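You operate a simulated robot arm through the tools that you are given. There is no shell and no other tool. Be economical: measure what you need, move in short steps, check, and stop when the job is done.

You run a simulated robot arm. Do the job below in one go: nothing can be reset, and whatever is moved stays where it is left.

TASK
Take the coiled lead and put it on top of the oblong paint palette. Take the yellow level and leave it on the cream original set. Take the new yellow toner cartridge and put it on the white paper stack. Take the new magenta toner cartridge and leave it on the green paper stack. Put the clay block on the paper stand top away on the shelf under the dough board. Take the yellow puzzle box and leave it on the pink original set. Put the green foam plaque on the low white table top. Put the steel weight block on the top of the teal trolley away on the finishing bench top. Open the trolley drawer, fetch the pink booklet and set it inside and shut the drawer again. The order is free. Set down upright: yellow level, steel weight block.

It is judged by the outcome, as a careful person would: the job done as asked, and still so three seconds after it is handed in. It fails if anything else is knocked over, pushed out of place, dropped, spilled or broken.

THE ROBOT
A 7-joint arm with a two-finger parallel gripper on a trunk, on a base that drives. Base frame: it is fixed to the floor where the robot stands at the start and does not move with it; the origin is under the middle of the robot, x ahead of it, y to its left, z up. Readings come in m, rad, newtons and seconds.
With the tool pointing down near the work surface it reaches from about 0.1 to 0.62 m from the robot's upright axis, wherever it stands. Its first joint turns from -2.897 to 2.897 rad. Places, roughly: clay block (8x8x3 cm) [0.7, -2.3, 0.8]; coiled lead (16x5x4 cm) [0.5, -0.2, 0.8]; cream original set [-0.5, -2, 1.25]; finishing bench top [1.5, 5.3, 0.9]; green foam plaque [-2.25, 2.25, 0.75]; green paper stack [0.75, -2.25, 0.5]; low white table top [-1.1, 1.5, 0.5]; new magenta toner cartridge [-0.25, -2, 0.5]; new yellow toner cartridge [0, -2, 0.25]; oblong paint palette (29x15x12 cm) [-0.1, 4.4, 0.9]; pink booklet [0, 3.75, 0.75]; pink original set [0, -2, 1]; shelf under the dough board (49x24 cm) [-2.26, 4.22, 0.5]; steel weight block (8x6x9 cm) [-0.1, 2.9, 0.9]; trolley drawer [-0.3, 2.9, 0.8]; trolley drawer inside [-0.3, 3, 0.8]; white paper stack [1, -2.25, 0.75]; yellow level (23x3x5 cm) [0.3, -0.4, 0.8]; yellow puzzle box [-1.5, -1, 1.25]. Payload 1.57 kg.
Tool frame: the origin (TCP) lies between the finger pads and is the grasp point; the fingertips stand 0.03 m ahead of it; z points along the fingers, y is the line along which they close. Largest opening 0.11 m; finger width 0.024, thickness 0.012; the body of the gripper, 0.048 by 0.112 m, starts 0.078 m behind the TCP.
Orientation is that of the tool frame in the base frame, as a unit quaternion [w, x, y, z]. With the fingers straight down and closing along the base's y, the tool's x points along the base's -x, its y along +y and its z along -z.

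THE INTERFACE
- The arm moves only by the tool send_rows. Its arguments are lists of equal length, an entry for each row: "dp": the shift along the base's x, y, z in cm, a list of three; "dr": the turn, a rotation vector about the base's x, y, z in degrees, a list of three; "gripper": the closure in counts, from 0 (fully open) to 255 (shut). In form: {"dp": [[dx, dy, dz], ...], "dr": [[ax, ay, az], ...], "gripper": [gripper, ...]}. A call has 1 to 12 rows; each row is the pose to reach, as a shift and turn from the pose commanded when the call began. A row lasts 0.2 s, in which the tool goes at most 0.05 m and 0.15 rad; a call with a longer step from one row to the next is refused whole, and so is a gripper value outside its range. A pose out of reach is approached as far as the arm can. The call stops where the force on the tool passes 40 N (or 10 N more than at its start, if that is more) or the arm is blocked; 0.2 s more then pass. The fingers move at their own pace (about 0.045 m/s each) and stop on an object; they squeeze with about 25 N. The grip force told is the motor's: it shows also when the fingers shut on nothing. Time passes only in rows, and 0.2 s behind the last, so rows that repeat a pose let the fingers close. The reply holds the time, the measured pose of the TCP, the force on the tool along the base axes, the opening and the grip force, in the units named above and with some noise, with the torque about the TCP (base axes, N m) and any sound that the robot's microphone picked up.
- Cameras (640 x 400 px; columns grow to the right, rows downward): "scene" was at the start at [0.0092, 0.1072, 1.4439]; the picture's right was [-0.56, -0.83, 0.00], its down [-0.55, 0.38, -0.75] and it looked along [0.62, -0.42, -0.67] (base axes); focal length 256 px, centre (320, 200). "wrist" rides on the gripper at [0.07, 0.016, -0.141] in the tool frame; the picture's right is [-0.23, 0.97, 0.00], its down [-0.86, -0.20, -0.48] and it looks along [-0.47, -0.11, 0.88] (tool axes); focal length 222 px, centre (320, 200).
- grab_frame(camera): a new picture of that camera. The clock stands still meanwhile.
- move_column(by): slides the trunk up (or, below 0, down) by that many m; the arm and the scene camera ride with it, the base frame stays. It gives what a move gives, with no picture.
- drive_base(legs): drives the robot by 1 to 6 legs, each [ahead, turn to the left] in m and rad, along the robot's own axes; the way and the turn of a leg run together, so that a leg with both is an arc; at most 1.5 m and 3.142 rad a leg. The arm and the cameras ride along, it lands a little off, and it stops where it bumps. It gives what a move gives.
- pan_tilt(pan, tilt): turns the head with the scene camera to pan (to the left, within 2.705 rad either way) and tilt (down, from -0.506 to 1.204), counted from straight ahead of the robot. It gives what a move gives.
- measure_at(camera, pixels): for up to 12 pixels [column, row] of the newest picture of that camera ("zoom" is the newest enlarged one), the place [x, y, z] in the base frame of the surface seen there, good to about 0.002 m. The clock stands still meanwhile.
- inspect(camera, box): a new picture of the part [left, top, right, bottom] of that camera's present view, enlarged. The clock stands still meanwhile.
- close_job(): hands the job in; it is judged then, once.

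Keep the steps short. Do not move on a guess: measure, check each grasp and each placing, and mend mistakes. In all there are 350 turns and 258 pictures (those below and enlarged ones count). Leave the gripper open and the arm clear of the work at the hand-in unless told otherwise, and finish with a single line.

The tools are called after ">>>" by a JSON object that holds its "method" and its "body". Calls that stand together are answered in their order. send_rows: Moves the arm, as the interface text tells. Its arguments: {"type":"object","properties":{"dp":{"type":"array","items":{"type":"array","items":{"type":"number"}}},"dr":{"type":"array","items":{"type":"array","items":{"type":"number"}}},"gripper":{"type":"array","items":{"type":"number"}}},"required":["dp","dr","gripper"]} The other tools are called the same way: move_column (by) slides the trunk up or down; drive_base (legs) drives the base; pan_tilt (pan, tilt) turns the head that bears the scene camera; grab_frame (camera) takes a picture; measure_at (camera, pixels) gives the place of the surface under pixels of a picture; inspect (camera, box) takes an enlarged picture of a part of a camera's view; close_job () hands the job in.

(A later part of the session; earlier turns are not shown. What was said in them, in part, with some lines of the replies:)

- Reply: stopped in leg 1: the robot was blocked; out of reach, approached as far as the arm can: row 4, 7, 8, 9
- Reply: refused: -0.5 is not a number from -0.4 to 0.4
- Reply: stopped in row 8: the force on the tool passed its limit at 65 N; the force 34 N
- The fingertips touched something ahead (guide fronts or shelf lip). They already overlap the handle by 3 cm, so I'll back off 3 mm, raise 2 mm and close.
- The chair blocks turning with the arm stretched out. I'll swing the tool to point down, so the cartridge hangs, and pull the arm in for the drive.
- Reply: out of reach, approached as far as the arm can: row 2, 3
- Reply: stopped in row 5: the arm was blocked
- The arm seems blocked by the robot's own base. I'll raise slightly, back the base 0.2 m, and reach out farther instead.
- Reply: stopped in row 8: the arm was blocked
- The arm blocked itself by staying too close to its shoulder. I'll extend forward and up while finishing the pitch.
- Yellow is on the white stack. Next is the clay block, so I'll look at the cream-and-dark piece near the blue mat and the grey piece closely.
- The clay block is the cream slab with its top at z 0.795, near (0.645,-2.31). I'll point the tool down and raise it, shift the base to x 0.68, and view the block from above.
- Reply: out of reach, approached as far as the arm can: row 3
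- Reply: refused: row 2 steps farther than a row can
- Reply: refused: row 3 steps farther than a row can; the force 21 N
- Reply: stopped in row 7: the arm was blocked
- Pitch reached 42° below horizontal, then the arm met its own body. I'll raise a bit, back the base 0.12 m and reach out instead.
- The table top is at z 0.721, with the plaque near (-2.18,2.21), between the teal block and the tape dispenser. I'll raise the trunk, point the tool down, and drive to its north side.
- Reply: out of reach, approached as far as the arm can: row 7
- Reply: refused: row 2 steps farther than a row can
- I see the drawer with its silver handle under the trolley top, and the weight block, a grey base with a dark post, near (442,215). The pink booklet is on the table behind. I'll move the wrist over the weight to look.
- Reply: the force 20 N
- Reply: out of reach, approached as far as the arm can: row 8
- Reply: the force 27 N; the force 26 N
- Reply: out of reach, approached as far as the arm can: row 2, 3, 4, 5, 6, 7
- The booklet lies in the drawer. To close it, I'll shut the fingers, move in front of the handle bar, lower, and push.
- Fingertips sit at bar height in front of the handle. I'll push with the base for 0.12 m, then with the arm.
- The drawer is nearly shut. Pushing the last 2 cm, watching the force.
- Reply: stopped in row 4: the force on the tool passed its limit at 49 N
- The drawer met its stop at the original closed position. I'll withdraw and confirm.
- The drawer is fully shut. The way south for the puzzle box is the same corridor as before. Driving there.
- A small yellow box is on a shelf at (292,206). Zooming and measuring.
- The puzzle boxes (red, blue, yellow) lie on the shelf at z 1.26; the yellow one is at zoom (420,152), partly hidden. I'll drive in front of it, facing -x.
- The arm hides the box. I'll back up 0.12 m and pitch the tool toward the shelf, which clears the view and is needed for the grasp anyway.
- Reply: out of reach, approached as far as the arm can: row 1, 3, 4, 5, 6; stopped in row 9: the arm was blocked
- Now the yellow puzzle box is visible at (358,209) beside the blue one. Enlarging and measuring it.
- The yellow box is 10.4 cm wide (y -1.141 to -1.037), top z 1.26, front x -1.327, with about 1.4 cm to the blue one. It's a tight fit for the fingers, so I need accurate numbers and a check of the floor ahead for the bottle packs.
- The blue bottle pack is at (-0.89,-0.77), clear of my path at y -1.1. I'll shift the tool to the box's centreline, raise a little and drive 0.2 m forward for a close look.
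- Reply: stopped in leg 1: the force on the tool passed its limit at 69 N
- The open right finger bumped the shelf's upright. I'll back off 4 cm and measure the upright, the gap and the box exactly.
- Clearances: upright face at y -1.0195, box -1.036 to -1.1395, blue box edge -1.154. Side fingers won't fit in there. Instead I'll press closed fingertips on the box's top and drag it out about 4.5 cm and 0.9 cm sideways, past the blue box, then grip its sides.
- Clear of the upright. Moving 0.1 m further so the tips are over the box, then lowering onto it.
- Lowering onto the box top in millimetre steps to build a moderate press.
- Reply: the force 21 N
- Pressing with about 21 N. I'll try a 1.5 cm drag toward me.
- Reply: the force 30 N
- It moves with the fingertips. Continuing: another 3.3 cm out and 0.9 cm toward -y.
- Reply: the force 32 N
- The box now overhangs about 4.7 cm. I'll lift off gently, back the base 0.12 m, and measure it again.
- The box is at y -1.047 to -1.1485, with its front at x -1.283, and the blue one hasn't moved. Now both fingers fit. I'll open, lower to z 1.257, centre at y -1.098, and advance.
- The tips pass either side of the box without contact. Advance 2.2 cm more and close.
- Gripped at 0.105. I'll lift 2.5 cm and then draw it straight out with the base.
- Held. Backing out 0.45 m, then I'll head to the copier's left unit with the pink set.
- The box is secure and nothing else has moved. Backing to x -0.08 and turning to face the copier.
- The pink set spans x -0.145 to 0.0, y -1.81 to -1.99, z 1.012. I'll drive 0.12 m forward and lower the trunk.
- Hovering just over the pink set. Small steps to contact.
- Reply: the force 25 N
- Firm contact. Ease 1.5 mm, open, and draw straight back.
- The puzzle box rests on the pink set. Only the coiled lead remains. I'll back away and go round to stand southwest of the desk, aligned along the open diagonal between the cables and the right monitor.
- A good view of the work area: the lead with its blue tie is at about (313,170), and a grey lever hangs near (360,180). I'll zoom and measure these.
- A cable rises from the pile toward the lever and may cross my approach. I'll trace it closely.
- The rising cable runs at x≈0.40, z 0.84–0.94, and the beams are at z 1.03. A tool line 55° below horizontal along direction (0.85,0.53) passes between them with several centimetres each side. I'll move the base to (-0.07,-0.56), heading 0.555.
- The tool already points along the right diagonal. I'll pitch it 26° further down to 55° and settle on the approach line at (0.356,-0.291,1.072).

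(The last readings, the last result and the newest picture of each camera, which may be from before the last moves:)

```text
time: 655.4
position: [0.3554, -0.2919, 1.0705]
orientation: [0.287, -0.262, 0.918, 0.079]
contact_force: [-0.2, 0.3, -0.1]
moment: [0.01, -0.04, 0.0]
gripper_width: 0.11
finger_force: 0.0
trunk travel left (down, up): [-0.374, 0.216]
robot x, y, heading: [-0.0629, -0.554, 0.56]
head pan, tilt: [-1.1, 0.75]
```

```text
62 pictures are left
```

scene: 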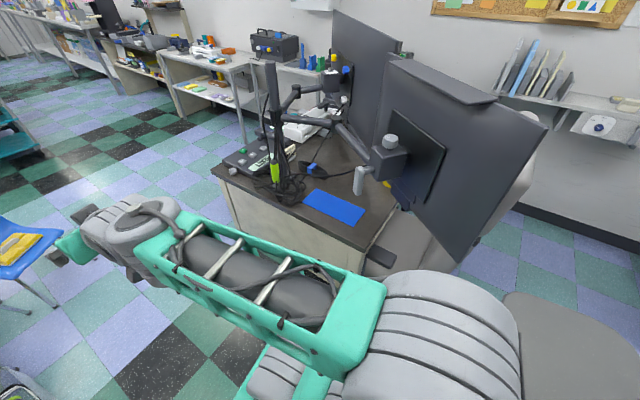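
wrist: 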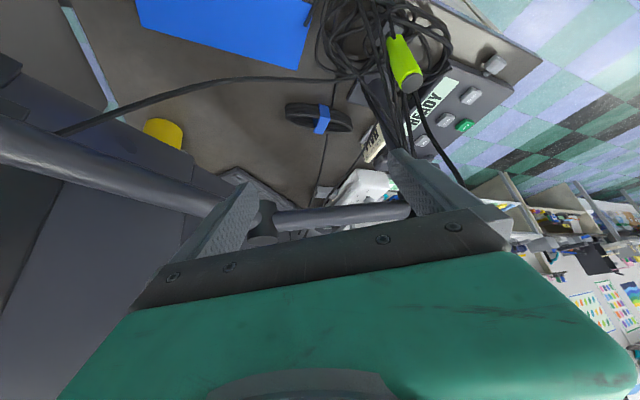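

The lead is now clearly visible at (320,118), between the cable above and the beam below in this view. Measuring it all again from here.

>>> {"method": "inspect", "body": {"camera": "wrist", "box": [260, 70, 380, 160]}}

>>> {"method": "measure_at", "body": {"camera": "zoom", "pixels": [[150, 180], [180, 230], [480, 230], [460, 270], [320, 220], [340, 180], [310, 265], [230, 240], [400, 270], [420, 215], [250, 180], [135, 200]]}}

>>> {"method": "measure_at", "body": {"camera": "wrist", "pixels": [[100, 165], [180, 195], [300, 215], [380, 210], [260, 80], [300, 80], [200, 85], [355, 100], [370, 90], [400, 80], [130, 105], [415, 110]]}}

```text
4.44 times, centred on (320, 115) of wrist
```

zoom: 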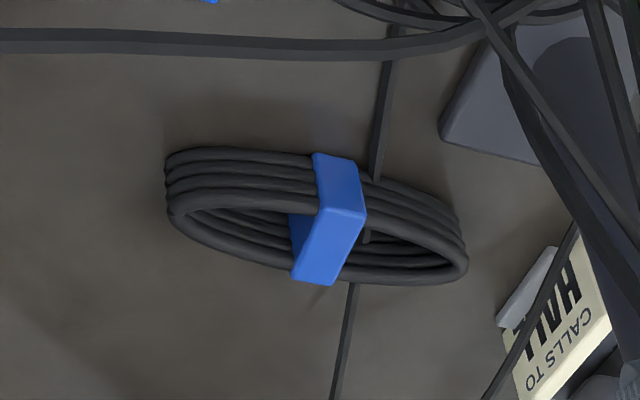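

```text
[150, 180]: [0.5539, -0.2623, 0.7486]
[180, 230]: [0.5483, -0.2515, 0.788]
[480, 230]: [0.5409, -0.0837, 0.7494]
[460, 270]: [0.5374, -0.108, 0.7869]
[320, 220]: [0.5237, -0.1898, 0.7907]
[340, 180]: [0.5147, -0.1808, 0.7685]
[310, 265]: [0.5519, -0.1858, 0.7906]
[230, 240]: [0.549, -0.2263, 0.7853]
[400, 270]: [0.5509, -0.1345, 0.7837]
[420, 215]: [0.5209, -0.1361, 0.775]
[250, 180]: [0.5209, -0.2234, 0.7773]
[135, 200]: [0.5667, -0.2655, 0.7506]
```

```text
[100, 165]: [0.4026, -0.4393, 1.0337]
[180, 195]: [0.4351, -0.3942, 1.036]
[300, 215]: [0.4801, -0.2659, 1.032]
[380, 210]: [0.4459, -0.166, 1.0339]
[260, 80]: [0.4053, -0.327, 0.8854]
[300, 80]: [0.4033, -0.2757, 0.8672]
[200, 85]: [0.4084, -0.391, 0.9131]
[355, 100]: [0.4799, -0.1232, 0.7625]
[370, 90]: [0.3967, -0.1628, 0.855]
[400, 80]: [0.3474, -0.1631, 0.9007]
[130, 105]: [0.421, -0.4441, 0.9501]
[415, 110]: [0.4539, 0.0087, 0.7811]
```

The lead spans x 0.513–0.555, y -0.258 to -0.103. I'll move halfway down the approach line and check.

>>> {"method": "send_rows", "body": {"dp": [[2, 1.2, -3.4], [4, 2.5, -6.8], [6, 3.7, -10.2], [8, 4.9, -13.4]], "dr": [[0, 0, 0], [0, 0, 0], [0, 0, 0], [0, 0, 0]], "gripper": [0, 0, 0, 0]}}

>>> {"method": "grab_frame", "body": {"camera": "wrist"}}

>>> {"method": "grab_frame", "body": {"camera": "scene"}}

```text
time: 656.4
position: [0.434, -0.2454, 0.9383]
orientation: [0.288, -0.263, 0.917, 0.08]
contact_force: [-0.1, 0.0, -0.4]
moment: [0.0, 0.0, 0.0]
gripper_width: 0.1098
finger_force: 0.1
trunk travel left (down, up): [-0.374, 0.216]
robot x, y, heading: [-0.0662, -0.5558, 0.564]
head pan, tilt: [-1.1, 0.75]
```

```text
60 pictures are left
```

wrist: 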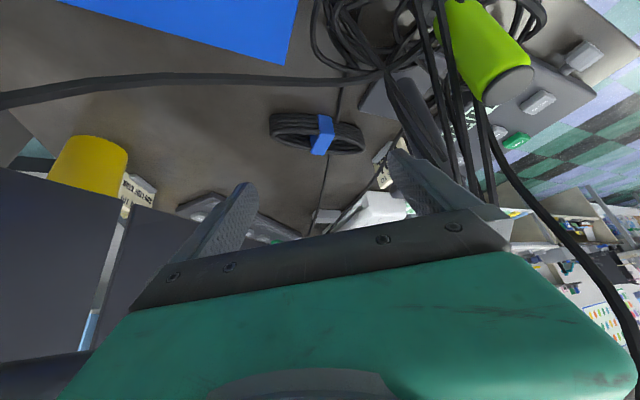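

```text
59 pictures are left
```

scene: 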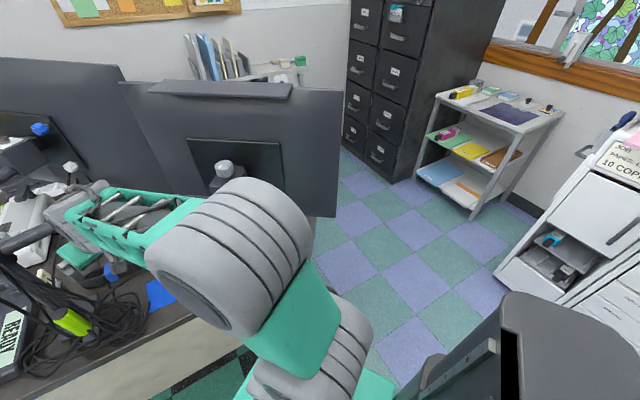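

No contact so far. Moving on to 3 cm short of the target, then a check.

>>> {"method": "send_rows", "body": {"dp": [[2.3, 1.5, -3.8], [4.6, 2.9, -7.6], [6.8, 4.3, -11.2]], "dr": [[0, 0, 0], [0, 0, 0], [0, 0, 0]], "gripper": [0, 0, 0]}}

>>> {"method": "grab_frame", "body": {"camera": "wrist"}}

```text
time: 657.2
position: [0.502, -0.1976, 0.8275]
orientation: [0.289, -0.262, 0.917, 0.081]
contact_force: [0.6, -1.8, 0.6]
moment: [0.0, 0.04, -0.01]
gripper_width: 0.1101
finger_force: 0.0
trunk travel left (down, up): [-0.374, 0.216]
robot x, y, heading: [-0.0676, -0.5534, 0.561]
head pan, tilt: [-1.1, 0.75]
```

```text
58 pictures are left
```

wrist: 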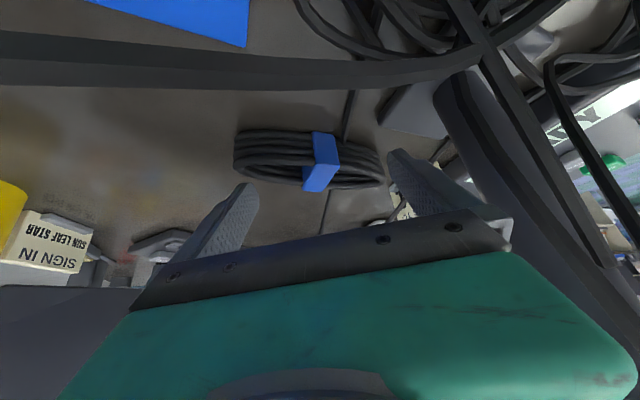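

The wrist camera would foul the rising cable in this roll. I'll withdraw along the same line, roll the tool about its axis so the camera is on top and the fingers lie better across the lead, then re-approach.

>>> {"method": "send_rows", "body": {"dp": [[-2.2, -1.4, 3.7], [-4.4, -2.8, 7.4], [-6.7, -4.3, 11.1], [-8.9, -5.7, 14.8], [-11.1, -7.1, 18.4], [-13.2, -8.5, 21.9], [-14.7, -9.4, 24.3]], "dr": [[0, 0, 0], [0, 0, 0], [0, 0, 0], [0, 0, 0], [0, 0, 0], [0, 0, 0], [0, 0, 0]], "gripper": [0, 0, 0, 0, 0, 0, 0]}}

>>> {"method": "send_rows", "body": {"dp": [[0, 0, 0], [0, 0, 0], [0, 0, 0], [0, 0, 0], [0, 0, 0], [0, 0, 0], [0, 0, 0], [0, 0, 0], [0, 0, 0], [0, 0, 0], [0, 0, 0], [0, 0, 0]], "dr": [[-4.1, -2.5, 7.0], [-8.2, -5.0, 14.0], [-12.3, -7.5, 21.0], [-16.4, -10.0, 28.0], [-20.5, -12.5, 34.9], [-24.6, -15.0, 41.9], [-28.7, -17.5, 48.9], [-32.8, -20.0, 55.9], [-36.9, -22.5, 62.9], [-41.0, -25.0, 69.9], [-45.1, -27.5, 76.9], [-48.6, -29.5, 82.3]], "gripper": [0, 0, 0, 0, 0, 0, 0, 0, 0, 0, 0, 0]}}

```text
time: 658.8
position: [0.3544, -0.2909, 1.0683]
orientation: [0.288, -0.262, 0.918, 0.079]
contact_force: [-0.5, 0.5, 0.2]
moment: [0.01, 0.0, -0.05]
gripper_width: 0.1101
finger_force: 0.1
trunk travel left (down, up): [-0.374, 0.216]
robot x, y, heading: [-0.0649, -0.5546, 0.562]
head pan, tilt: [-1.1, 0.75]
```

```text
time: 661.4
position: [0.3543, -0.2949, 1.0679]
orientation: [-0.244, 0.872, -0.389, 0.168]
contact_force: [0.1, -1.2, -0.2]
moment: [-0.01, 0.02, 0.04]
gripper_width: 0.11
finger_force: 0.1
trunk travel left (down, up): [-0.374, 0.216]
robot x, y, heading: [-0.0619, -0.553, 0.563]
head pan, tilt: [-1.1, 0.75]
```

>>> {"method": "send_rows", "body": {"dp": [[0, 0, 0], [0, 0, 0], [0, 0, 0], [0, 0, 0], [0, 0, 0], [0, 0, 0], [0, 0, 0], [0, 0, 0], [0, 0, 0], [0, 0, 0], [0, 0, 0], [0, 0, 0]], "dr": [[-4.1, -2.5, 7.0], [-8.2, -5.0, 14.0], [-12.3, -7.5, 21.0], [-16.4, -10.0, 28.0], [-20.5, -12.5, 34.9], [-24.6, -15.0, 41.9], [-28.7, -17.5, 48.9], [-32.8, -20.0, 55.9], [-36.9, -22.5, 62.9], [-41.0, -25.0, 69.9], [-45.1, -27.5, 76.9], [-48.6, -29.5, 82.3]], "gripper": [0, 0, 0, 0, 0, 0, 0, 0, 0, 0, 0, 0]}}

>>> {"method": "grab_frame", "body": {"camera": "wrist"}}

```text
time: 664.0
position: [0.3166, -0.2555, 1.1299]
orientation: [-0.076, 0.836, 0.468, 0.275]
contact_force: [-0.5, -0.9, 0.3]
moment: [0.04, -0.1, -0.04]
gripper_width: 0.1102
finger_force: 0.1
out of reach, approached as far as the arm can: row 9, 10, 11, 12
trunk travel left (down, up): [-0.374, 0.216]
robot x, y, heading: [-0.065, -0.5522, 0.561]
head pan, tilt: [-1.1, 0.75]
stopped in row 12: the arm was blocked; the commanded pose is now the measured one
```

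```text
57 pictures are left
```

wrist: 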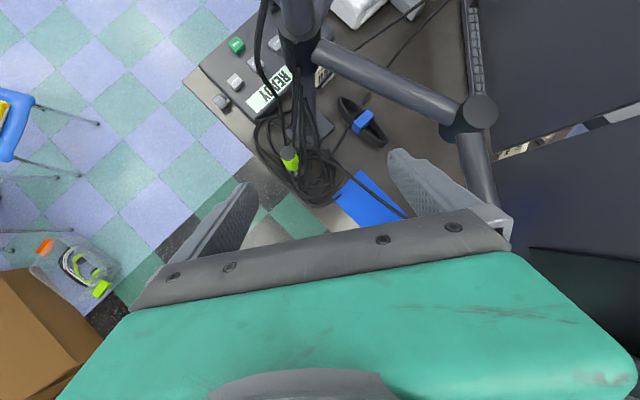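

The wrist hit its roll limit in that direction. The other direction should allow +150°, which gives an even better finger angle. I'll roll back first.

>>> {"method": "send_rows", "body": {"dp": [[0.3, -0.3, -0.5], [0.6, -0.6, -1.0], [1, -1, -1.6], [1.3, -1.3, -2.1], [1.6, -1.6, -2.6], [1.9, -2, -3.1], [2.2, -2.3, -3.6], [2.5, -2.6, -4.1], [2.8, -2.9, -4.6], [3.1, -3.2, -5.1], [3.4, -3.5, -5.6], [3.8, -3.9, -6.2]], "dr": [[3.45, 2.6, -7.25], [6.9, 5.2, -14.5], [10.4, 7.85, -21.8], [13.85, 10.45, -29.1], [17.3, 13.05, -36.4], [20.8, 15.7, -43.7], [24.2, 18.3, -50.9], [27.7, 20.9, -58.2], [31.2, 23.5, -65.5], [34.6, 26.1, -72.8], [38.1, 28.7, -80.1], [41.5, 31.3, -87.3]], "gripper": [0, 0, 0, 0, 0, 0, 0, 0, 0, 0, 0, 0]}}

>>> {"method": "send_rows", "body": {"dp": [[0, 0, 0], [0, 0, 0], [0, 0, 0], [0, 0, 0], [0, 0, 0], [0, 0, 0], [0, 0, 0], [0, 0, 0], [0, 0, 0], [0, 0, 0], [0, 0, 0], [0, 0, 0]], "dr": [[4.1, 2.5, -7.0], [8.2, 5.0, -14.0], [12.3, 7.5, -21.0], [16.4, 10.0, -28.0], [20.5, 12.5, -34.9], [24.6, 15.0, -41.9], [28.7, 17.5, -48.9], [32.8, 20.0, -55.9], [36.9, 22.5, -62.9], [41.0, 25.0, -69.9], [45.1, 27.5, -76.9], [49.0, 29.9, -83.1]], "gripper": [0, 0, 0, 0, 0, 0, 0, 0, 0, 0, 0, 0]}}

```text
time: 666.6
position: [0.3567, -0.293, 1.0712]
orientation: [-0.246, 0.881, -0.368, 0.169]
contact_force: [-0.1, -0.2, 0.3]
moment: [-0.03, 0.0, 0.02]
gripper_width: 0.1099
finger_force: 0.0
trunk travel left (down, up): [-0.374, 0.216]
robot x, y, heading: [-0.0676, -0.5527, 0.559]
head pan, tilt: [-1.1, 0.75]
```

```text
time: 669.2
position: [0.3559, -0.2921, 1.0704]
orientation: [0.294, -0.275, 0.912, 0.077]
contact_force: [-0.5, -0.3, -1.2]
moment: [0.03, 0.01, 0.0]
gripper_width: 0.11
finger_force: 0.1
trunk travel left (down, up): [-0.374, 0.216]
robot x, y, heading: [-0.0634, -0.5548, 0.56]
head pan, tilt: [-1.1, 0.75]
```

Back to the neutral roll. Now rolling the other way, +100° and then more.

>>> {"method": "send_rows", "body": {"dp": [[0, 0, 0], [0, 0, 0], [0, 0, 0], [0, 0, 0], [0, 0, 0], [0, 0, 0], [0, 0, 0], [0, 0, 0], [0, 0, 0], [0, 0, 0], [0, 0, 0], [0, 0, 0]], "dr": [[4.1, 2.5, -7.0], [8.2, 5.0, -14.0], [12.3, 7.5, -21.0], [16.4, 10.0, -28.0], [20.5, 12.5, -34.9], [24.6, 15.0, -41.9], [28.7, 17.5, -48.9], [32.8, 20.0, -55.9], [36.9, 22.5, -62.9], [41.0, 25.0, -69.9], [45.1, 27.5, -76.9], [49.0, 29.9, -83.1]], "gripper": [0, 0, 0, 0, 0, 0, 0, 0, 0, 0, 0, 0]}}

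>>> {"method": "send_rows", "body": {"dp": [[0, 0, 0], [0, 0, 0], [0, 0, 0], [0, 0, 0], [0, 0, 0], [0, 0, 0]], "dr": [[4.1, 2.5, -7.0], [8.2, 5.0, -14.0], [12.3, 7.5, -21.0], [16.4, 10.0, -28.0], [20.5, 12.5, -34.9], [24.0, 14.6, -40.8]], "gripper": [0, 0, 0, 0, 0, 0]}}

>>> {"method": "grab_frame", "body": {"camera": "wrist"}}

```text
time: 671.8
position: [0.3588, -0.2924, 1.0711]
orientation: [0.13, 0.532, 0.794, 0.265]
contact_force: [0.3, 0.1, 1.0]
moment: [0.02, 0.03, 0.03]
gripper_width: 0.11
finger_force: 0.1
trunk travel left (down, up): [-0.374, 0.216]
robot x, y, heading: [-0.0674, -0.5554, 0.563]
head pan, tilt: [-1.1, 0.75]
```

```text
time: 673.2
position: [0.3569, -0.2922, 1.0691]
orientation: [0.003, 0.816, 0.499, 0.291]
contact_force: [-0.5, 0.4, -1.1]
moment: [0.0, -0.01, 0.0]
gripper_width: 0.1101
finger_force: 0.0
trunk travel left (down, up): [-0.374, 0.216]
robot x, y, heading: [-0.0678, -0.5521, 0.561]
head pan, tilt: [-1.1, 0.75]
```

```text
56 pictures are left
```

wrist: 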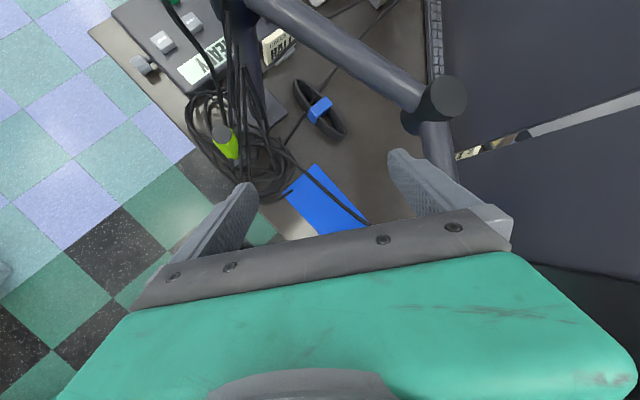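

The roll is good: the fingers now close along (0.81,-0.50,0.30) and the camera sits on top. I'll narrow to 8 cm and go down the line toward (0.520,-0.190,0.796), checking midway.

>>> {"method": "send_rows", "body": {"dp": [[2.3, 1.4, -3.9], [4.7, 2.9, -7.8], [7, 4.4, -11.7], [9.3, 5.8, -15.6], [11.6, 7.3, -19.4]], "dr": [[0, 0, 0], [0, 0, 0], [0, 0, 0], [0, 0, 0], [0, 0, 0]], "gripper": [70, 70, 70, 70, 70]}}

>>> {"method": "grab_frame", "body": {"camera": "wrist"}}

```text
time: 674.4
position: [0.4749, -0.2224, 0.878]
orientation: [0.005, 0.816, 0.5, 0.292]
contact_force: [-0.1, 0.8, 0.4]
moment: [0.0, 0.01, -0.01]
gripper_width: 0.0799
finger_force: 0.2
trunk travel left (down, up): [-0.374, 0.216]
robot x, y, heading: [-0.0645, -0.5547, 0.561]
head pan, tilt: [-1.1, 0.75]
```

```text
55 pictures are left
```

wrist: 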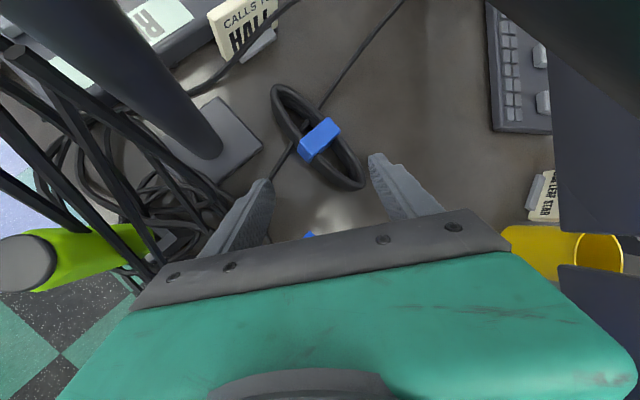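

The lead sits nicely between the fingers. I'll descend the rest in small steps.

>>> {"method": "send_rows", "body": {"dp": [[1.5, 1.1, -2.7], [3, 2.2, -5.4], [4, 2.9, -7.2], [4.5, 3.2, -8.0]], "dr": [[0, 0, 0], [0, 0, 0], [0, 0, 0], [0, 0, 0]], "gripper": [70, 70, 70, 70]}}

>>> {"method": "inspect", "body": {"camera": "wrist", "box": [200, 60, 460, 240]}}

```text
time: 674.7
position: [0.4805, -0.2191, 0.8732]
orientation: [0.004, 0.814, 0.499, 0.297]
contact_force: [-29.0, -19.0, 7.5]
moment: [3.05, -4.59, 0.44]
gripper_width: 0.0799
finger_force: 0.0
trunk travel left (down, up): [-0.374, 0.216]
robot x, y, heading: [-0.0653, -0.5549, 0.561]
head pan, tilt: [-1.1, 0.75]
stopped in row 1: the force on the tool passed its limit at 98 N (the readings are from after the stop); the commanded pose is now the measured one
```

```text
2.22 times, centred on (330, 150) of wrist
```

zoom: 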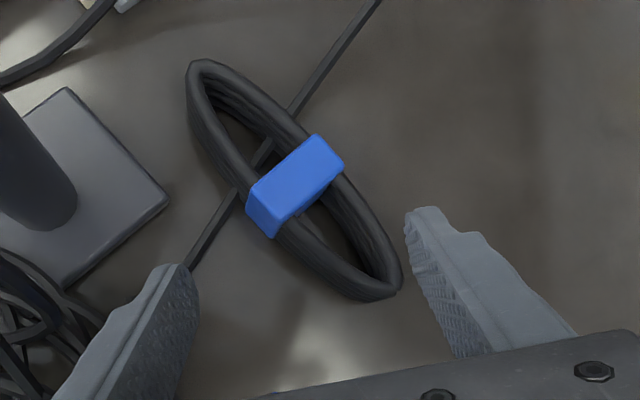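

The upward-facing camera met the beam at about (0.48,-0.19,1.03). I'll withdraw to z 0.92, then drop vertically at x 0.455 so the camera passes beside the beam, and only then move under it.

>>> {"method": "send_rows", "body": {"dp": [[-1.5, -0.8, 2], [-3.2, -1.8, 4.7], [-2.6, -1.0, 4.7], [-2.6, -1.0, 4.7]], "dr": [[0, 0, 0], [0, 0, 0], [0, 0, 0], [0, 0, 0]], "gripper": [70, 70, 70, 70]}}

>>> {"method": "send_rows", "body": {"dp": [[0, 0, -2], [0, 0, -4], [0, 0, -6], [0, 0, -8], [0, 0, -9.3]], "dr": [[0, 0, 0], [0, 0, 0], [0, 0, 0], [0, 0, 0], [0, 0, 0]], "gripper": [70, 70, 70, 70, 70]}}

>>> {"method": "grab_frame", "body": {"camera": "wrist"}}

```text
time: 675.7
position: [0.4561, -0.2278, 0.9162]
orientation: [0.005, 0.815, 0.5, 0.294]
contact_force: [0.0, -0.4, 0.1]
moment: [0.01, 0.0, -0.01]
gripper_width: 0.0798
finger_force: 0.1
trunk travel left (down, up): [-0.374, 0.216]
robot x, y, heading: [-0.0645, -0.5528, 0.559]
head pan, tilt: [-1.1, 0.75]
```

```text
time: 676.9
position: [0.4553, -0.2274, 0.8225]
orientation: [0.005, 0.815, 0.499, 0.294]
contact_force: [0.1, 0.6, -0.1]
moment: [0.0, -0.02, -0.03]
gripper_width: 0.0801
finger_force: 0.1
trunk travel left (down, up): [-0.374, 0.216]
robot x, y, heading: [-0.0666, -0.5539, 0.562]
head pan, tilt: [-1.1, 0.75]
```

```text
53 pictures are left
```

wrist: 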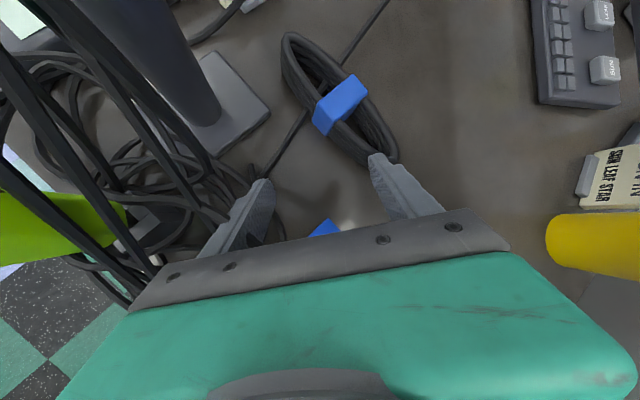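

Clear. Now slide along the diagonal above the lead's edge, staying at z 0.822.

>>> {"method": "send_rows", "body": {"dp": [[2, 1.2, 0], [4, 2.3, 0], [5.5, 3.2, 0], [6.7, 3.8, 0]], "dr": [[0, 0, 0], [0, 0, 0], [0, 0, 0], [0, 0, 0]], "gripper": [70, 70, 70, 70]}}

>>> {"method": "grab_frame", "body": {"camera": "wrist"}}

```text
time: 677.9
position: [0.5242, -0.1901, 0.8241]
orientation: [0.005, 0.815, 0.499, 0.294]
contact_force: [0.4, 0.6, -0.3]
moment: [0.0, 0.03, 0.02]
gripper_width: 0.0797
finger_force: 0.1
trunk travel left (down, up): [-0.374, 0.216]
robot x, y, heading: [-0.0675, -0.5552, 0.565]
head pan, tilt: [-1.1, 0.75]
```

```text
52 pictures are left
```

wrist: 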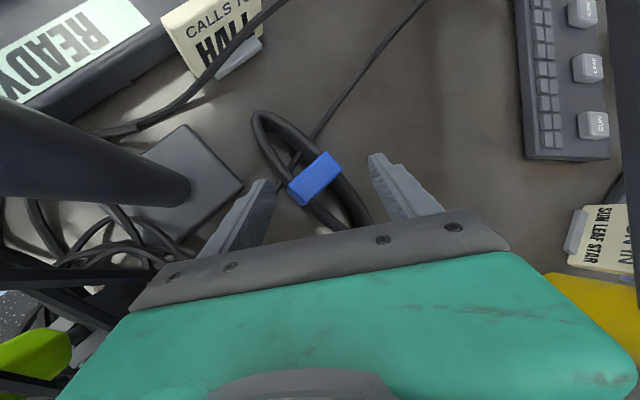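

The fingers now straddle the lead at its blue tie. Descend 2.7 cm.

>>> {"method": "send_rows", "body": {"dp": [[0, 0, -1.2], [0, 0, -2.2], [0, 0, -2.8]], "dr": [[0, 0, 0], [0, 0, 0], [0, 0, 0]], "gripper": [70, 70, 70]}}

>>> {"method": "send_rows", "body": {"dp": [[0, 0, 0], [0, 0, 0], [0, 0, 0], [0, 0, 0], [0, 0, 0]], "dr": [[0, 0, 0], [0, 0, 0], [0, 0, 0], [0, 0, 0], [0, 0, 0]], "gripper": [255, 255, 255, 255, 255]}}

>>> {"method": "grab_frame", "body": {"camera": "wrist"}}

```text
time: 678.7
position: [0.525, -0.1906, 0.7983]
orientation: [0.004, 0.814, 0.498, 0.297]
contact_force: [3.2, 2.0, 6.8]
moment: [-0.2, -0.29, 0.16]
gripper_width: 0.0832
finger_force: 1.8
trunk travel left (down, up): [-0.374, 0.216]
robot x, y, heading: [-0.0667, -0.552, 0.565]
head pan, tilt: [-1.1, 0.75]
```

```text
time: 679.9
position: [0.5253, -0.1917, 0.7994]
orientation: [0.004, 0.815, 0.498, 0.296]
contact_force: [15.8, -9.1, 20.4]
moment: [-0.78, -0.82, 0.3]
gripper_width: 0.0746
finger_force: 25.1
trunk travel left (down, up): [-0.374, 0.216]
robot x, y, heading: [-0.0631, -0.5535, 0.56]
head pan, tilt: [-1.1, 0.75]
```

```text
51 pictures are left
```

wrist: 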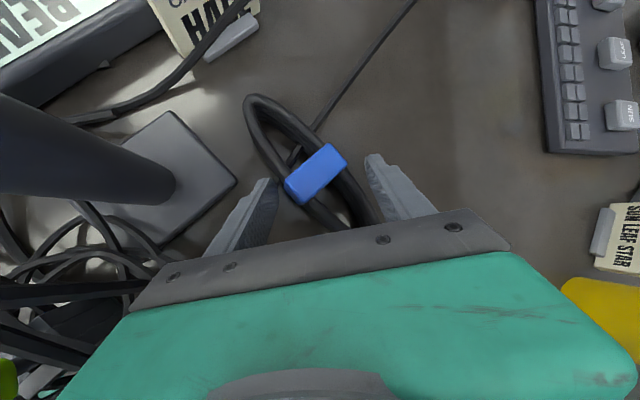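

The finger on the +x side is pressing the lead while the other hasn't reached it: the grip is off-centre by about 1.2 cm. I'll reopen slightly, shift the tool toward +x/-y, and close again.

>>> {"method": "send_rows", "body": {"dp": [[0, 0, 0.3], [0, 0, 0.3], [1.1, -0.6, 0.3], [1.1, -0.6, 0.3], [1.1, -0.6, 0.3], [1.1, -0.6, 0.3], [1.1, -0.6, 0.3], [1.1, -0.6, 0.3]], "dr": [[0, 0, 0], [0, 0, 0], [0, 0, 0], [0, 0, 0], [0, 0, 0], [0, 0, 0], [0, 0, 0], [0, 0, 0]], "gripper": [60, 60, 60, 255, 255, 255, 255, 255]}}

>>> {"method": "inspect", "body": {"camera": "wrist", "box": [200, 60, 460, 240]}}

```text
time: 681.7
position: [0.5354, -0.1955, 0.7989]
orientation: [0.005, 0.815, 0.499, 0.294]
contact_force: [1.4, -0.7, 3.4]
moment: [-0.15, -0.03, 0.32]
gripper_width: 0.0611
finger_force: 24.8
trunk travel left (down, up): [-0.374, 0.216]
robot x, y, heading: [-0.0648, -0.5521, 0.56]
head pan, tilt: [-1.1, 0.75]
```

```text
2.22 times, centred on (330, 150) of wrist
```

zoom: 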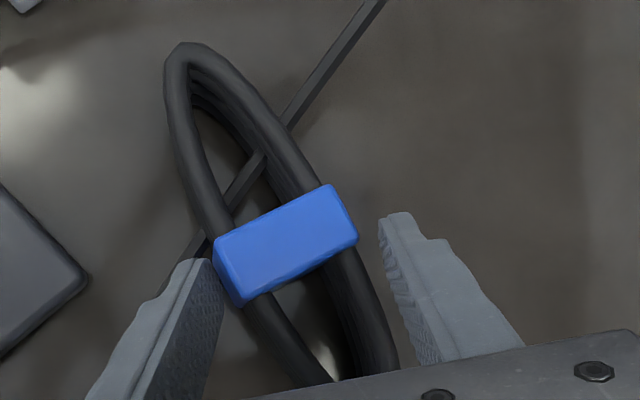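

The forces are balanced with the width at 0.061, so both fingers hold the lead now. Test-lift 1.5 cm.

>>> {"method": "send_rows", "body": {"dp": [[0, 0, 0.5], [0, 0, 1], [0, 0, 1.5], [0, 0, 1.5]], "dr": [[0, 0, 0], [0, 0, 0], [0, 0, 0], [0, 0, 0]], "gripper": [255, 255, 255, 255]}}

>>> {"method": "grab_frame", "body": {"camera": "wrist"}}

```text
time: 682.7
position: [0.5363, -0.195, 0.8147]
orientation: [0.004, 0.815, 0.5, 0.293]
contact_force: [-0.1, 0.3, -1.0]
moment: [-0.04, 0.02, 0.0]
gripper_width: 0.0538
finger_force: 25.7
trunk travel left (down, up): [-0.374, 0.216]
robot x, y, heading: [-0.0612, -0.5516, 0.562]
head pan, tilt: [-1.1, 0.75]
```

```text
49 pictures are left
```

wrist: 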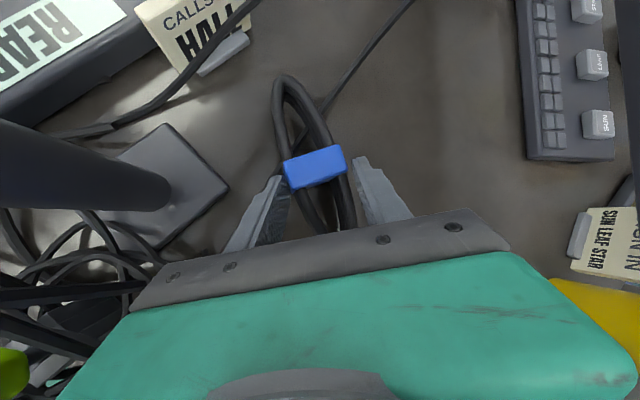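

>>> {"method": "measure_at", "body": {"camera": "wrist", "pixels": [[315, 165], [290, 100], [345, 215], [310, 100], [283, 85]]}}

>>> {"method": "send_rows", "body": {"dp": [[0, 0, 0.3], [0, 0, 0.6], [0, 0, 0.6], [0, 0, 0.6]], "dr": [[0, 0, 0], [0, 0, 0], [0, 0, 0], [0, 0, 0]], "gripper": [255, 255, 255, 255]}}

```text
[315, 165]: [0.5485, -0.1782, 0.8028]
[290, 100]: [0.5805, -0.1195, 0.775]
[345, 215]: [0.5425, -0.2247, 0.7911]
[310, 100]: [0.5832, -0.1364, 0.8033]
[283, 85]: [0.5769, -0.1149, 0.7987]
```

```text
time: 683.7
position: [0.5354, -0.1934, 0.8211]
orientation: [0.005, 0.815, 0.499, 0.294]
contact_force: [0.1, 0.0, -1.8]
moment: [-0.06, 0.04, -0.01]
gripper_width: 0.0536
finger_force: 25.1
trunk travel left (down, up): [-0.374, 0.216]
robot x, y, heading: [-0.0646, -0.5521, 0.565]
head pan, tilt: [-1.1, 0.75]
```

The lead is firmly held. I'll retrace: slide back under the beam, rise vertically at x 0.455, then withdraw along the tool axis.

>>> {"method": "send_rows", "body": {"dp": [[-2, -0.9, 0], [-4, -1.7, 0], [-6, -2.6, 0], [-8, -3.4, 0.1]], "dr": [[0, 0, 0], [0, 0, 0], [0, 0, 0], [0, 0, 0]], "gripper": [255, 255, 255, 255]}}

>>> {"method": "send_rows", "body": {"dp": [[0, 0, 2], [0, 0, 4], [0, 0, 6], [0, 0, 8], [0, 0, 9.5]], "dr": [[0, 0, 0], [0, 0, 0], [0, 0, 0], [0, 0, 0], [0, 0, 0]], "gripper": [255, 255, 255, 255, 255]}}

>>> {"method": "grab_frame", "body": {"camera": "wrist"}}

```text
time: 684.7
position: [0.4539, -0.2288, 0.8198]
orientation: [0.004, 0.815, 0.499, 0.294]
contact_force: [-0.3, -0.7, -2.0]
moment: [-0.01, 0.02, -0.01]
gripper_width: 0.0535
finger_force: 25.3
trunk travel left (down, up): [-0.374, 0.216]
robot x, y, heading: [-0.0637, -0.5504, 0.566]
head pan, tilt: [-1.1, 0.75]
```

```text
time: 685.9
position: [0.4558, -0.2272, 0.9168]
orientation: [0.005, 0.815, 0.499, 0.293]
contact_force: [-0.4, -0.4, -1.2]
moment: [-0.01, 0.03, -0.01]
gripper_width: 0.0534
finger_force: 24.8
trunk travel left (down, up): [-0.374, 0.216]
robot x, y, heading: [-0.0654, -0.5519, 0.566]
head pan, tilt: [-1.1, 0.75]
```

```text
48 pictures are left
```

wrist: 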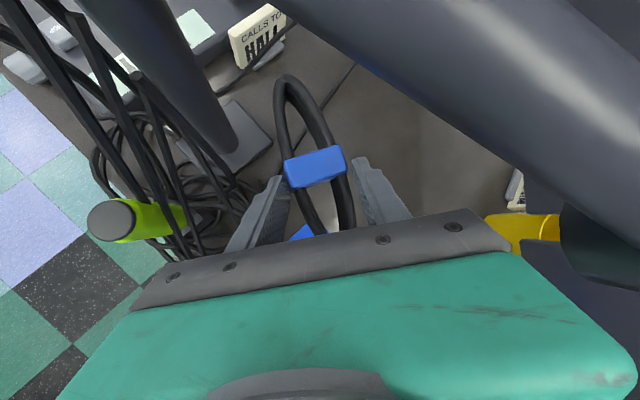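

Clear so far. Withdrawing back along the tool axis in small steps.

>>> {"method": "send_rows", "body": {"dp": [[-2.1, -1.3, 3.4], [-4.2, -2.6, 6.8], [-6.3, -3.9, 10.2], [-8.4, -5.2, 13.6], [-10.5, -6.5, 17]], "dr": [[0, 0, 0], [0, 0, 0], [0, 0, 0], [0, 0, 0], [0, 0, 0]], "gripper": [255, 255, 255, 255, 255]}}

>>> {"method": "grab_frame", "body": {"camera": "wrist"}}

```text
time: 687.1
position: [0.3479, -0.293, 1.0875]
orientation: [0.004, 0.815, 0.499, 0.293]
contact_force: [0.8, 0.2, -1.8]
moment: [-0.04, 0.03, -0.01]
gripper_width: 0.0533
finger_force: 25.3
trunk travel left (down, up): [-0.374, 0.216]
robot x, y, heading: [-0.0623, -0.5524, 0.565]
head pan, tilt: [-1.1, 0.75]
```

```text
47 pictures are left
```

wrist: 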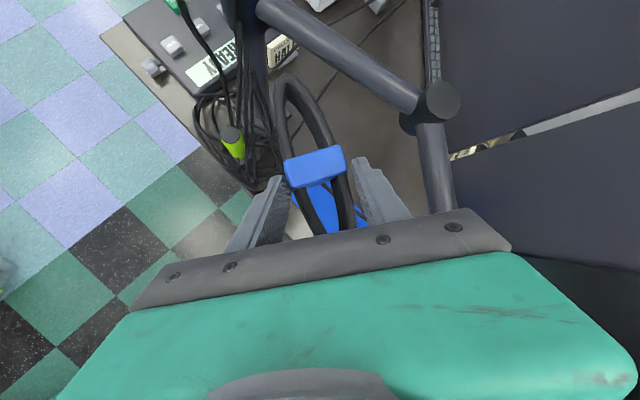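

The lead is free of the desk clutter. I'll pull the arm in a little and start driving north.

>>> {"method": "send_rows", "body": {"dp": [[-3, -1.8, 1.5], [-6, -3.6, 3]], "dr": [[0, 0, 0], [0, 0, 0]], "gripper": [255, 255]}}

>>> {"method": "drive_base", "body": {"legs": [[0, 1.335], [0.5, 0], [0, -0.65], [0.93, 0], [0, 0.324]]}}

```text
time: 687.7
position: [0.2959, -0.3298, 1.0927]
orientation: [0.006, 0.823, 0.502, 0.267]
contact_force: [0.2, 0.7, -1.1]
moment: [-0.05, 0.0, -0.02]
gripper_width: 0.053
finger_force: 25.6
trunk travel left (down, up): [-0.374, 0.216]
robot x, y, heading: [-0.0621, -0.5511, 0.562]
head pan, tilt: [-1.1, 0.75]
```

```text
time: 701.4
position: [0.1078, 1.2642, 1.0944]
orientation: [-0.123, 0.479, 0.836, 0.237]
contact_force: [-0.3, -0.2, -1.8]
moment: [-0.05, -0.02, 0.02]
gripper_width: 0.051
finger_force: 25.1
trunk travel left (down, up): [-0.374, 0.216]
robot x, y, heading: [0.1, 0.8421, 1.566]
head pan, tilt: [-1.1, 0.75]
```

The way ahead is the same clear corridor. Continuing north and round into the east aisle.

>>> {"method": "drive_base", "body": {"legs": [[1.26, 0], [0, -1.566], [0.6, 0], [0, 1.571], [1.2, 0], [1.1, 0]]}}

>>> {"method": "grab_frame", "body": {"camera": "wrist"}}

```text
time: 729.3
position: [0.8336, 4.8381, 1.0917]
orientation: [-0.116, 0.499, 0.825, 0.238]
contact_force: [0.1, 0.7, -1.3]
moment: [-0.06, -0.01, 0.01]
gripper_width: 0.0476
finger_force: 24.6
trunk travel left (down, up): [-0.374, 0.216]
robot x, y, heading: [0.8098, 4.4149, 1.519]
head pan, tilt: [-1.1, 0.75]
```

```text
46 pictures are left
```

wrist: 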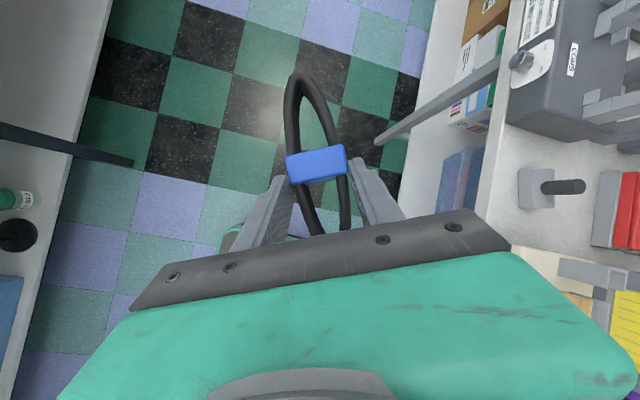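

Still held. I'm a bit close to the bench, so I'll angle away in steps and turn to face the palette.

>>> {"method": "drive_base", "body": {"legs": [[0, 0.43], [0.15, 0], [0, 1.365]]}}

>>> {"method": "pan_tilt", "body": {"pan": 0.1, "tilt": 0.75}}

>>> {"method": "grab_frame", "body": {"camera": "scene"}}

```text
time: 735.3
position: [0.3359, 4.4823, 1.091]
orientation: [-0.258, -0.336, 0.904, 0.058]
contact_force: [0.1, -0.4, -0.8]
moment: [0.01, -0.05, -0.03]
gripper_width: 0.0476
finger_force: 25.4
trunk travel left (down, up): [-0.374, 0.216]
robot x, y, heading: [0.7545, 4.5574, -2.965]
head pan, tilt: [-1.1, 0.75]
```

```text
time: 736.7
position: [0.3373, 4.4839, 1.0896]
orientation: [-0.257, -0.335, 0.905, 0.057]
contact_force: [0.6, -0.1, -1.4]
moment: [0.03, -0.02, 0.01]
gripper_width: 0.0477
finger_force: 24.9
trunk travel left (down, up): [-0.374, 0.216]
robot x, y, heading: [0.7546, 4.5536, -2.967]
head pan, tilt: [0.099, 0.75]
```

```text
45 pictures are left
```

scene: 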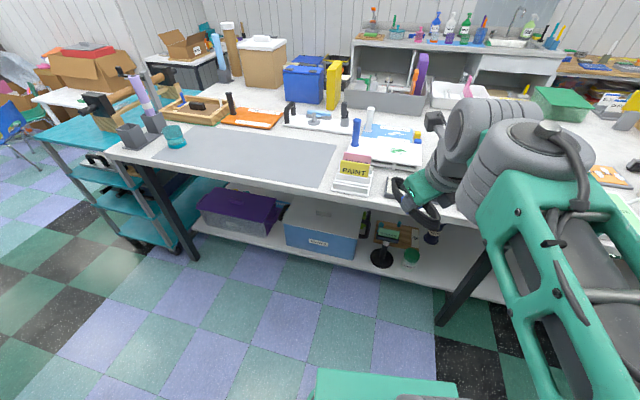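

>>> {"method": "inspect", "body": {"camera": "scene", "box": [320, 90, 480, 220]}}

>>> {"method": "measure_at", "body": {"camera": "zoom", "pixels": [[150, 155], [110, 195], [400, 225], [410, 200], [300, 185], [340, 215], [180, 170], [240, 200], [140, 165], [240, 160], [330, 195], [140, 140]]}}

```text
3.08 times, centred on (400, 155) of scene
```

zoom: 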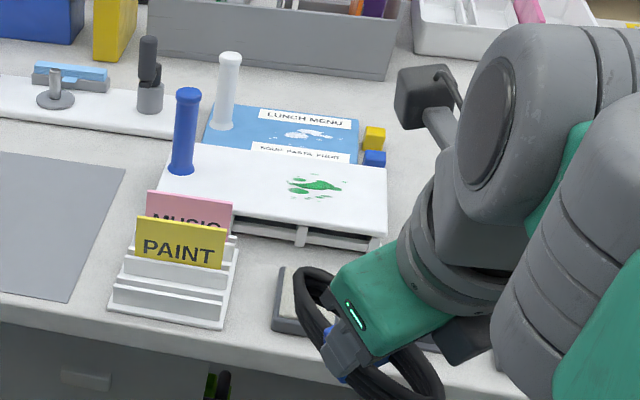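

```text
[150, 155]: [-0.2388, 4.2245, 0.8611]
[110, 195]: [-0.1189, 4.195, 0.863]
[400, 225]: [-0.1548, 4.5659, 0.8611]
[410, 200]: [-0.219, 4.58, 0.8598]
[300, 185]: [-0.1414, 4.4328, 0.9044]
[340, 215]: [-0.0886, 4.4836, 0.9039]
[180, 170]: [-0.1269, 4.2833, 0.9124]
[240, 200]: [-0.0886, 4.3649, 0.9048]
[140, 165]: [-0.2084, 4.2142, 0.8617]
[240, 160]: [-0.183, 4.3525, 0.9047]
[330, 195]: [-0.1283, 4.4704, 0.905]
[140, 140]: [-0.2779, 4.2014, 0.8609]
```

The palette's plate is at z 0.905, x -0.06 to -0.21, y 4.26 to 4.55, with the post at y 4.28. The lead can lie diagonally around (-0.135,4.435). Driving 0.28 m closer at this height.

>>> {"method": "drive_base", "body": {"legs": [[0.28, 0]]}}

>>> {"method": "send_rows", "body": {"dp": [[-4, 0.2, 0], [-8, 0.4, 0], [-12, 0.6, 0], [-16, 0.8, 0], [-17.8, 1, 0]], "dr": [[0, 0, 0], [0, 0, 0], [0, 0, 0], [0, 0, 0], [0, 0, 0]], "gripper": [255, 255, 255, 255, 255]}}

>>> {"method": "grab_frame", "body": {"camera": "wrist"}}

>>> {"method": "inspect", "body": {"camera": "scene", "box": [270, 100, 470, 260]}}

```text
time: 738.6
position: [0.0645, 4.4415, 1.0916]
orientation: [-0.257, -0.331, 0.906, 0.058]
contact_force: [0.1, 1.0, -1.9]
moment: [0.02, -0.02, -0.02]
gripper_width: 0.0474
finger_force: 25.0
trunk travel left (down, up): [-0.374, 0.216]
robot x, y, heading: [0.4837, 4.5091, -2.974]
head pan, tilt: [0.099, 0.75]
```

```text
time: 739.8
position: [-0.1161, 4.4471, 1.0922]
orientation: [-0.256, -0.331, 0.906, 0.058]
contact_force: [0.6, -0.1, -0.7]
moment: [0.0, -0.03, 0.03]
gripper_width: 0.0473
finger_force: 25.2
trunk travel left (down, up): [-0.374, 0.216]
robot x, y, heading: [0.4826, 4.5085, -2.977]
head pan, tilt: [0.099, 0.75]
```

```text
43 pictures are left
```

wrist: 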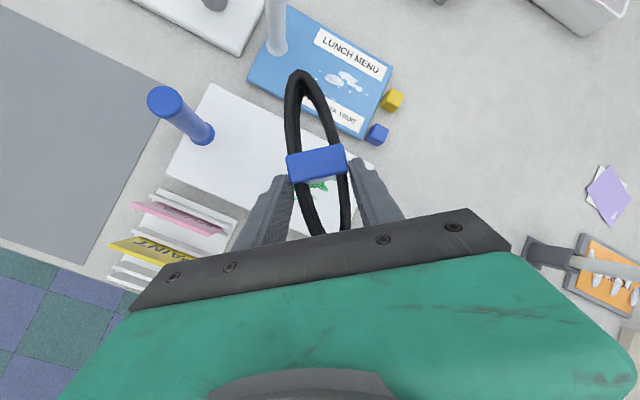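

```text
2.50 times, centred on (370, 180) of scene
```

zoom: 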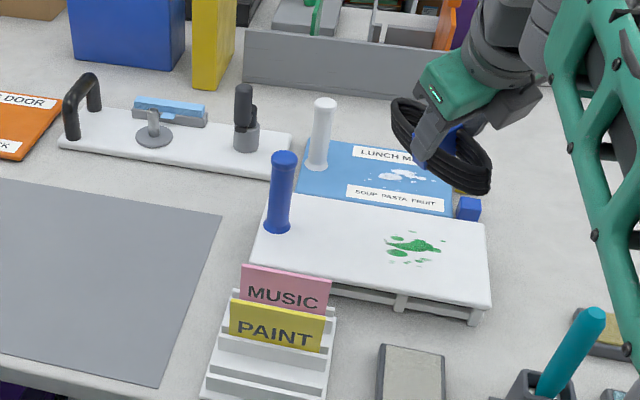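

>>> {"method": "measure_at", "body": {"camera": "wrist", "pixels": [[302, 76], [318, 160], [345, 222], [293, 130], [310, 225], [330, 110], [185, 115], [212, 95], [370, 150], [290, 250]]}}

```text
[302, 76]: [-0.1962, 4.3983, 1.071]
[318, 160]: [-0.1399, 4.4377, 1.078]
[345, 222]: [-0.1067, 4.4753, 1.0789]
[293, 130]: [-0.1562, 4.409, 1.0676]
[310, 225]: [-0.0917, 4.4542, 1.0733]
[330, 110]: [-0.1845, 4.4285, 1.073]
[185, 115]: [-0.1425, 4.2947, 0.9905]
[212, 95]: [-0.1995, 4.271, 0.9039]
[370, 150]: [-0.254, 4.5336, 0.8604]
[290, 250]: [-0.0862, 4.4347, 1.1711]
```

The lead is level, centred at (-0.14,4.438), with its top at z 1.078. It needs to go down about 13 cm. Lowering 11 cm first.

>>> {"method": "send_rows", "body": {"dp": [[0.5, 0, -4], [0.5, 0, -8], [0.5, 0, -11]], "dr": [[0, 0, 0], [0, 0, 0], [0, 0, 0]], "gripper": [255, 255, 255]}}

>>> {"method": "inspect", "body": {"camera": "scene", "box": [270, 100, 470, 260]}}

```text
time: 740.6
position: [-0.1091, 4.449, 0.9784]
orientation: [-0.257, -0.331, 0.906, 0.058]
contact_force: [0.7, -0.4, -0.9]
moment: [0.01, -0.02, -0.03]
gripper_width: 0.0473
finger_force: 24.5
trunk travel left (down, up): [-0.374, 0.216]
robot x, y, heading: [0.4851, 4.5081, -2.976]
head pan, tilt: [0.099, 0.75]
```

```text
2.50 times, centred on (370, 180) of scene
```

zoom: 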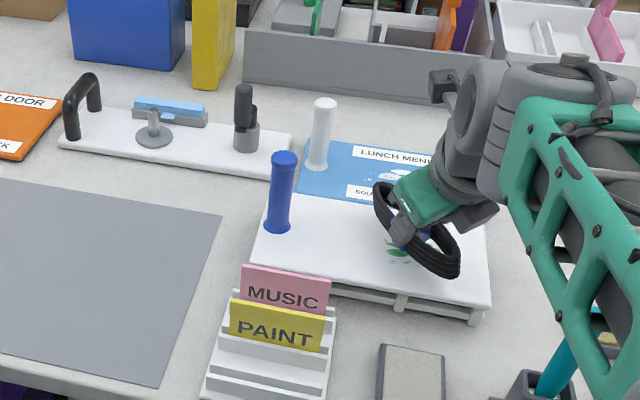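

Lowering until contact in small steps.

>>> {"method": "send_rows", "body": {"dp": [[-0.3, 0, -0.6], [-0.3, 0, -1.1]], "dr": [[0, 0, 0], [0, 0, 0]], "gripper": [255, 255]}}

>>> {"method": "send_rows", "body": {"dp": [[0, 0, -0.4], [0, 0, -0.7]], "dr": [[0, 0, 0], [0, 0, 0]], "gripper": [255, 255]}}

```text
time: 741.2
position: [-0.112, 4.4482, 0.9696]
orientation: [-0.256, -0.331, 0.907, 0.059]
contact_force: [-0.2, -0.4, -0.4]
moment: [0.01, -0.04, 0.0]
gripper_width: 0.0477
finger_force: 24.7
trunk travel left (down, up): [-0.374, 0.216]
robot x, y, heading: [0.4788, 4.5072, -2.977]
head pan, tilt: [0.099, 0.75]
```

```text
time: 741.8
position: [-0.1114, 4.449, 0.9657]
orientation: [-0.26, -0.332, 0.905, 0.058]
contact_force: [4.2, 0.6, 10.8]
moment: [-0.67, 0.57, 0.23]
gripper_width: 0.0474
finger_force: 25.1
trunk travel left (down, up): [-0.374, 0.216]
robot x, y, heading: [0.4825, 4.5113, -2.977]
head pan, tilt: [0.099, 0.75]
```

Touching the palette (11 N). I'll open gradually and withdraw along the tool axis.

>>> {"method": "send_rows", "body": {"dp": [[0, 0, 0.1], [0, 0, 0.1], [0, 0, 0.1], [0, 0, 0.1], [1, 0.1, 1.8], [2.5, 0.3, 4.5], [4.5, 0.5, 8], [6.5, 0.8, 11.5]], "dr": [[0, 0, 0], [0, 0, 0], [0, 0, 0], [0, 0, 0], [0, 0, 0], [0, 0, 0], [0, 0, 0], [0, 0, 0]], "gripper": [120, 80, 60, 60, 60, 60, 60, 60]}}

>>> {"method": "grab_frame", "body": {"camera": "wrist"}}

>>> {"method": "inspect", "body": {"camera": "scene", "box": [270, 100, 470, 260]}}

```text
time: 743.6
position: [-0.0462, 4.4541, 1.0759]
orientation: [-0.256, -0.331, 0.906, 0.058]
contact_force: [1.2, 0.0, -0.1]
moment: [0.02, -0.05, 0.02]
gripper_width: 0.0844
finger_force: 0.2
trunk travel left (down, up): [-0.374, 0.216]
robot x, y, heading: [0.478, 4.5116, -2.974]
head pan, tilt: [0.099, 0.75]
```

```text
40 pictures are left
```

wrist: 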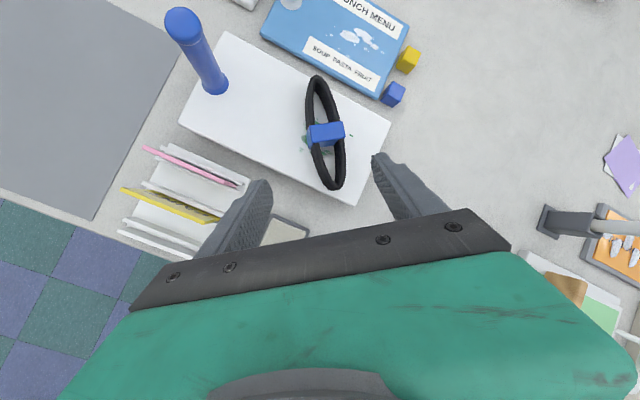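

```text
2.50 times, centred on (370, 180) of scene
```

zoom: 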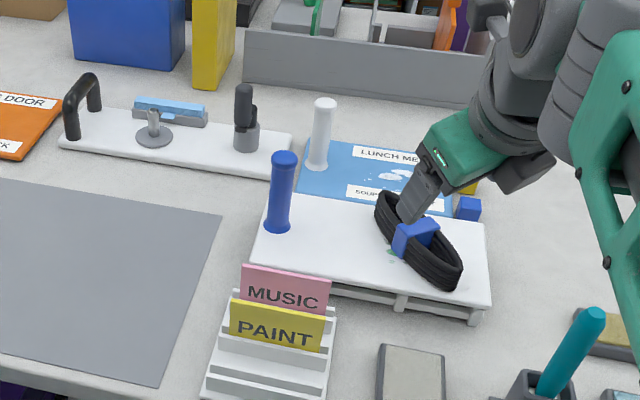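

The lead rests fully on the palette. I'll open the gripper, back away, and take a last look.

>>> {"method": "send_rows", "body": {"dp": [[2, 0.2, 3], [4, 0.4, 6]], "dr": [[0, 0, 0], [0, 0, 0]], "gripper": [0, 0]}}

>>> {"method": "drive_base", "body": {"legs": [[-0.22, 0]]}}

>>> {"method": "grab_frame", "body": {"camera": "scene"}}

>>> {"method": "pan_tilt", "body": {"pan": 2.5, "tilt": 0.6}}

>>> {"method": "grab_frame", "body": {"camera": "scene"}}

```text
time: 744.2
position: [-0.0055, 4.4596, 1.1353]
orientation: [-0.257, -0.332, 0.906, 0.058]
contact_force: [-0.1, -0.3, -0.4]
moment: [0.01, -0.01, -0.01]
gripper_width: 0.11
finger_force: 0.0
trunk travel left (down, up): [-0.374, 0.216]
robot x, y, heading: [0.4833, 4.5034, -2.978]
head pan, tilt: [0.099, 0.75]
```

```text
time: 745.9
position: [0.2116, 4.4938, 1.1366]
orientation: [-0.258, -0.335, 0.905, 0.056]
contact_force: [-0.1, 0.3, -0.7]
moment: [0.0, 0.0, -0.03]
gripper_width: 0.1101
finger_force: 0.1
trunk travel left (down, up): [-0.374, 0.216]
robot x, y, heading: [0.6984, 4.5442, -2.97]
head pan, tilt: [0.099, 0.75]
```

```text
38 pictures are left
```

scene: 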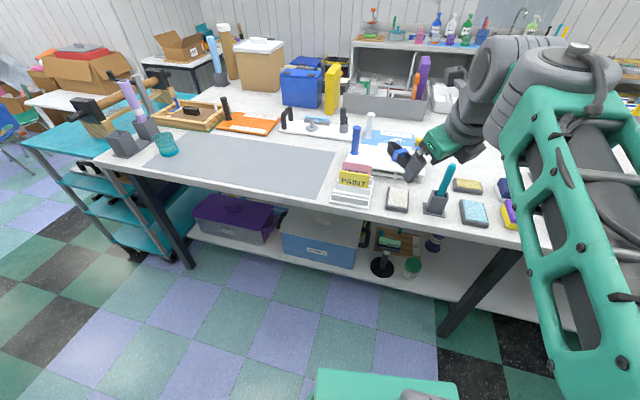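

```text
time: 748.1
position: [0.2107, 4.4936, 1.1371]
orientation: [-0.257, -0.334, 0.905, 0.057]
contact_force: [-0.1, -0.7, -0.5]
moment: [-0.02, -0.01, 0.0]
gripper_width: 0.1101
finger_force: 0.3
trunk travel left (down, up): [-0.374, 0.216]
robot x, y, heading: [0.6961, 4.548, -2.966]
head pan, tilt: [2.499, 0.6]
```

```text
37 pictures are left
```

scene: 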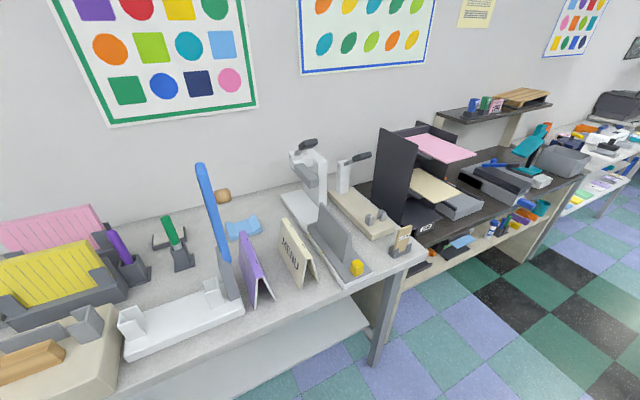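

Every placement was seen in place, the drawer is shut, the gripper is open and the arm is clear. Handing in.

>>> {"method": "close_job", "body": {}}

```text
The job is handed in.
```

All nine tasks are done and the job is handed in, with the level and steel weight block upright, the drawer shut, the gripper open and the arm clear.
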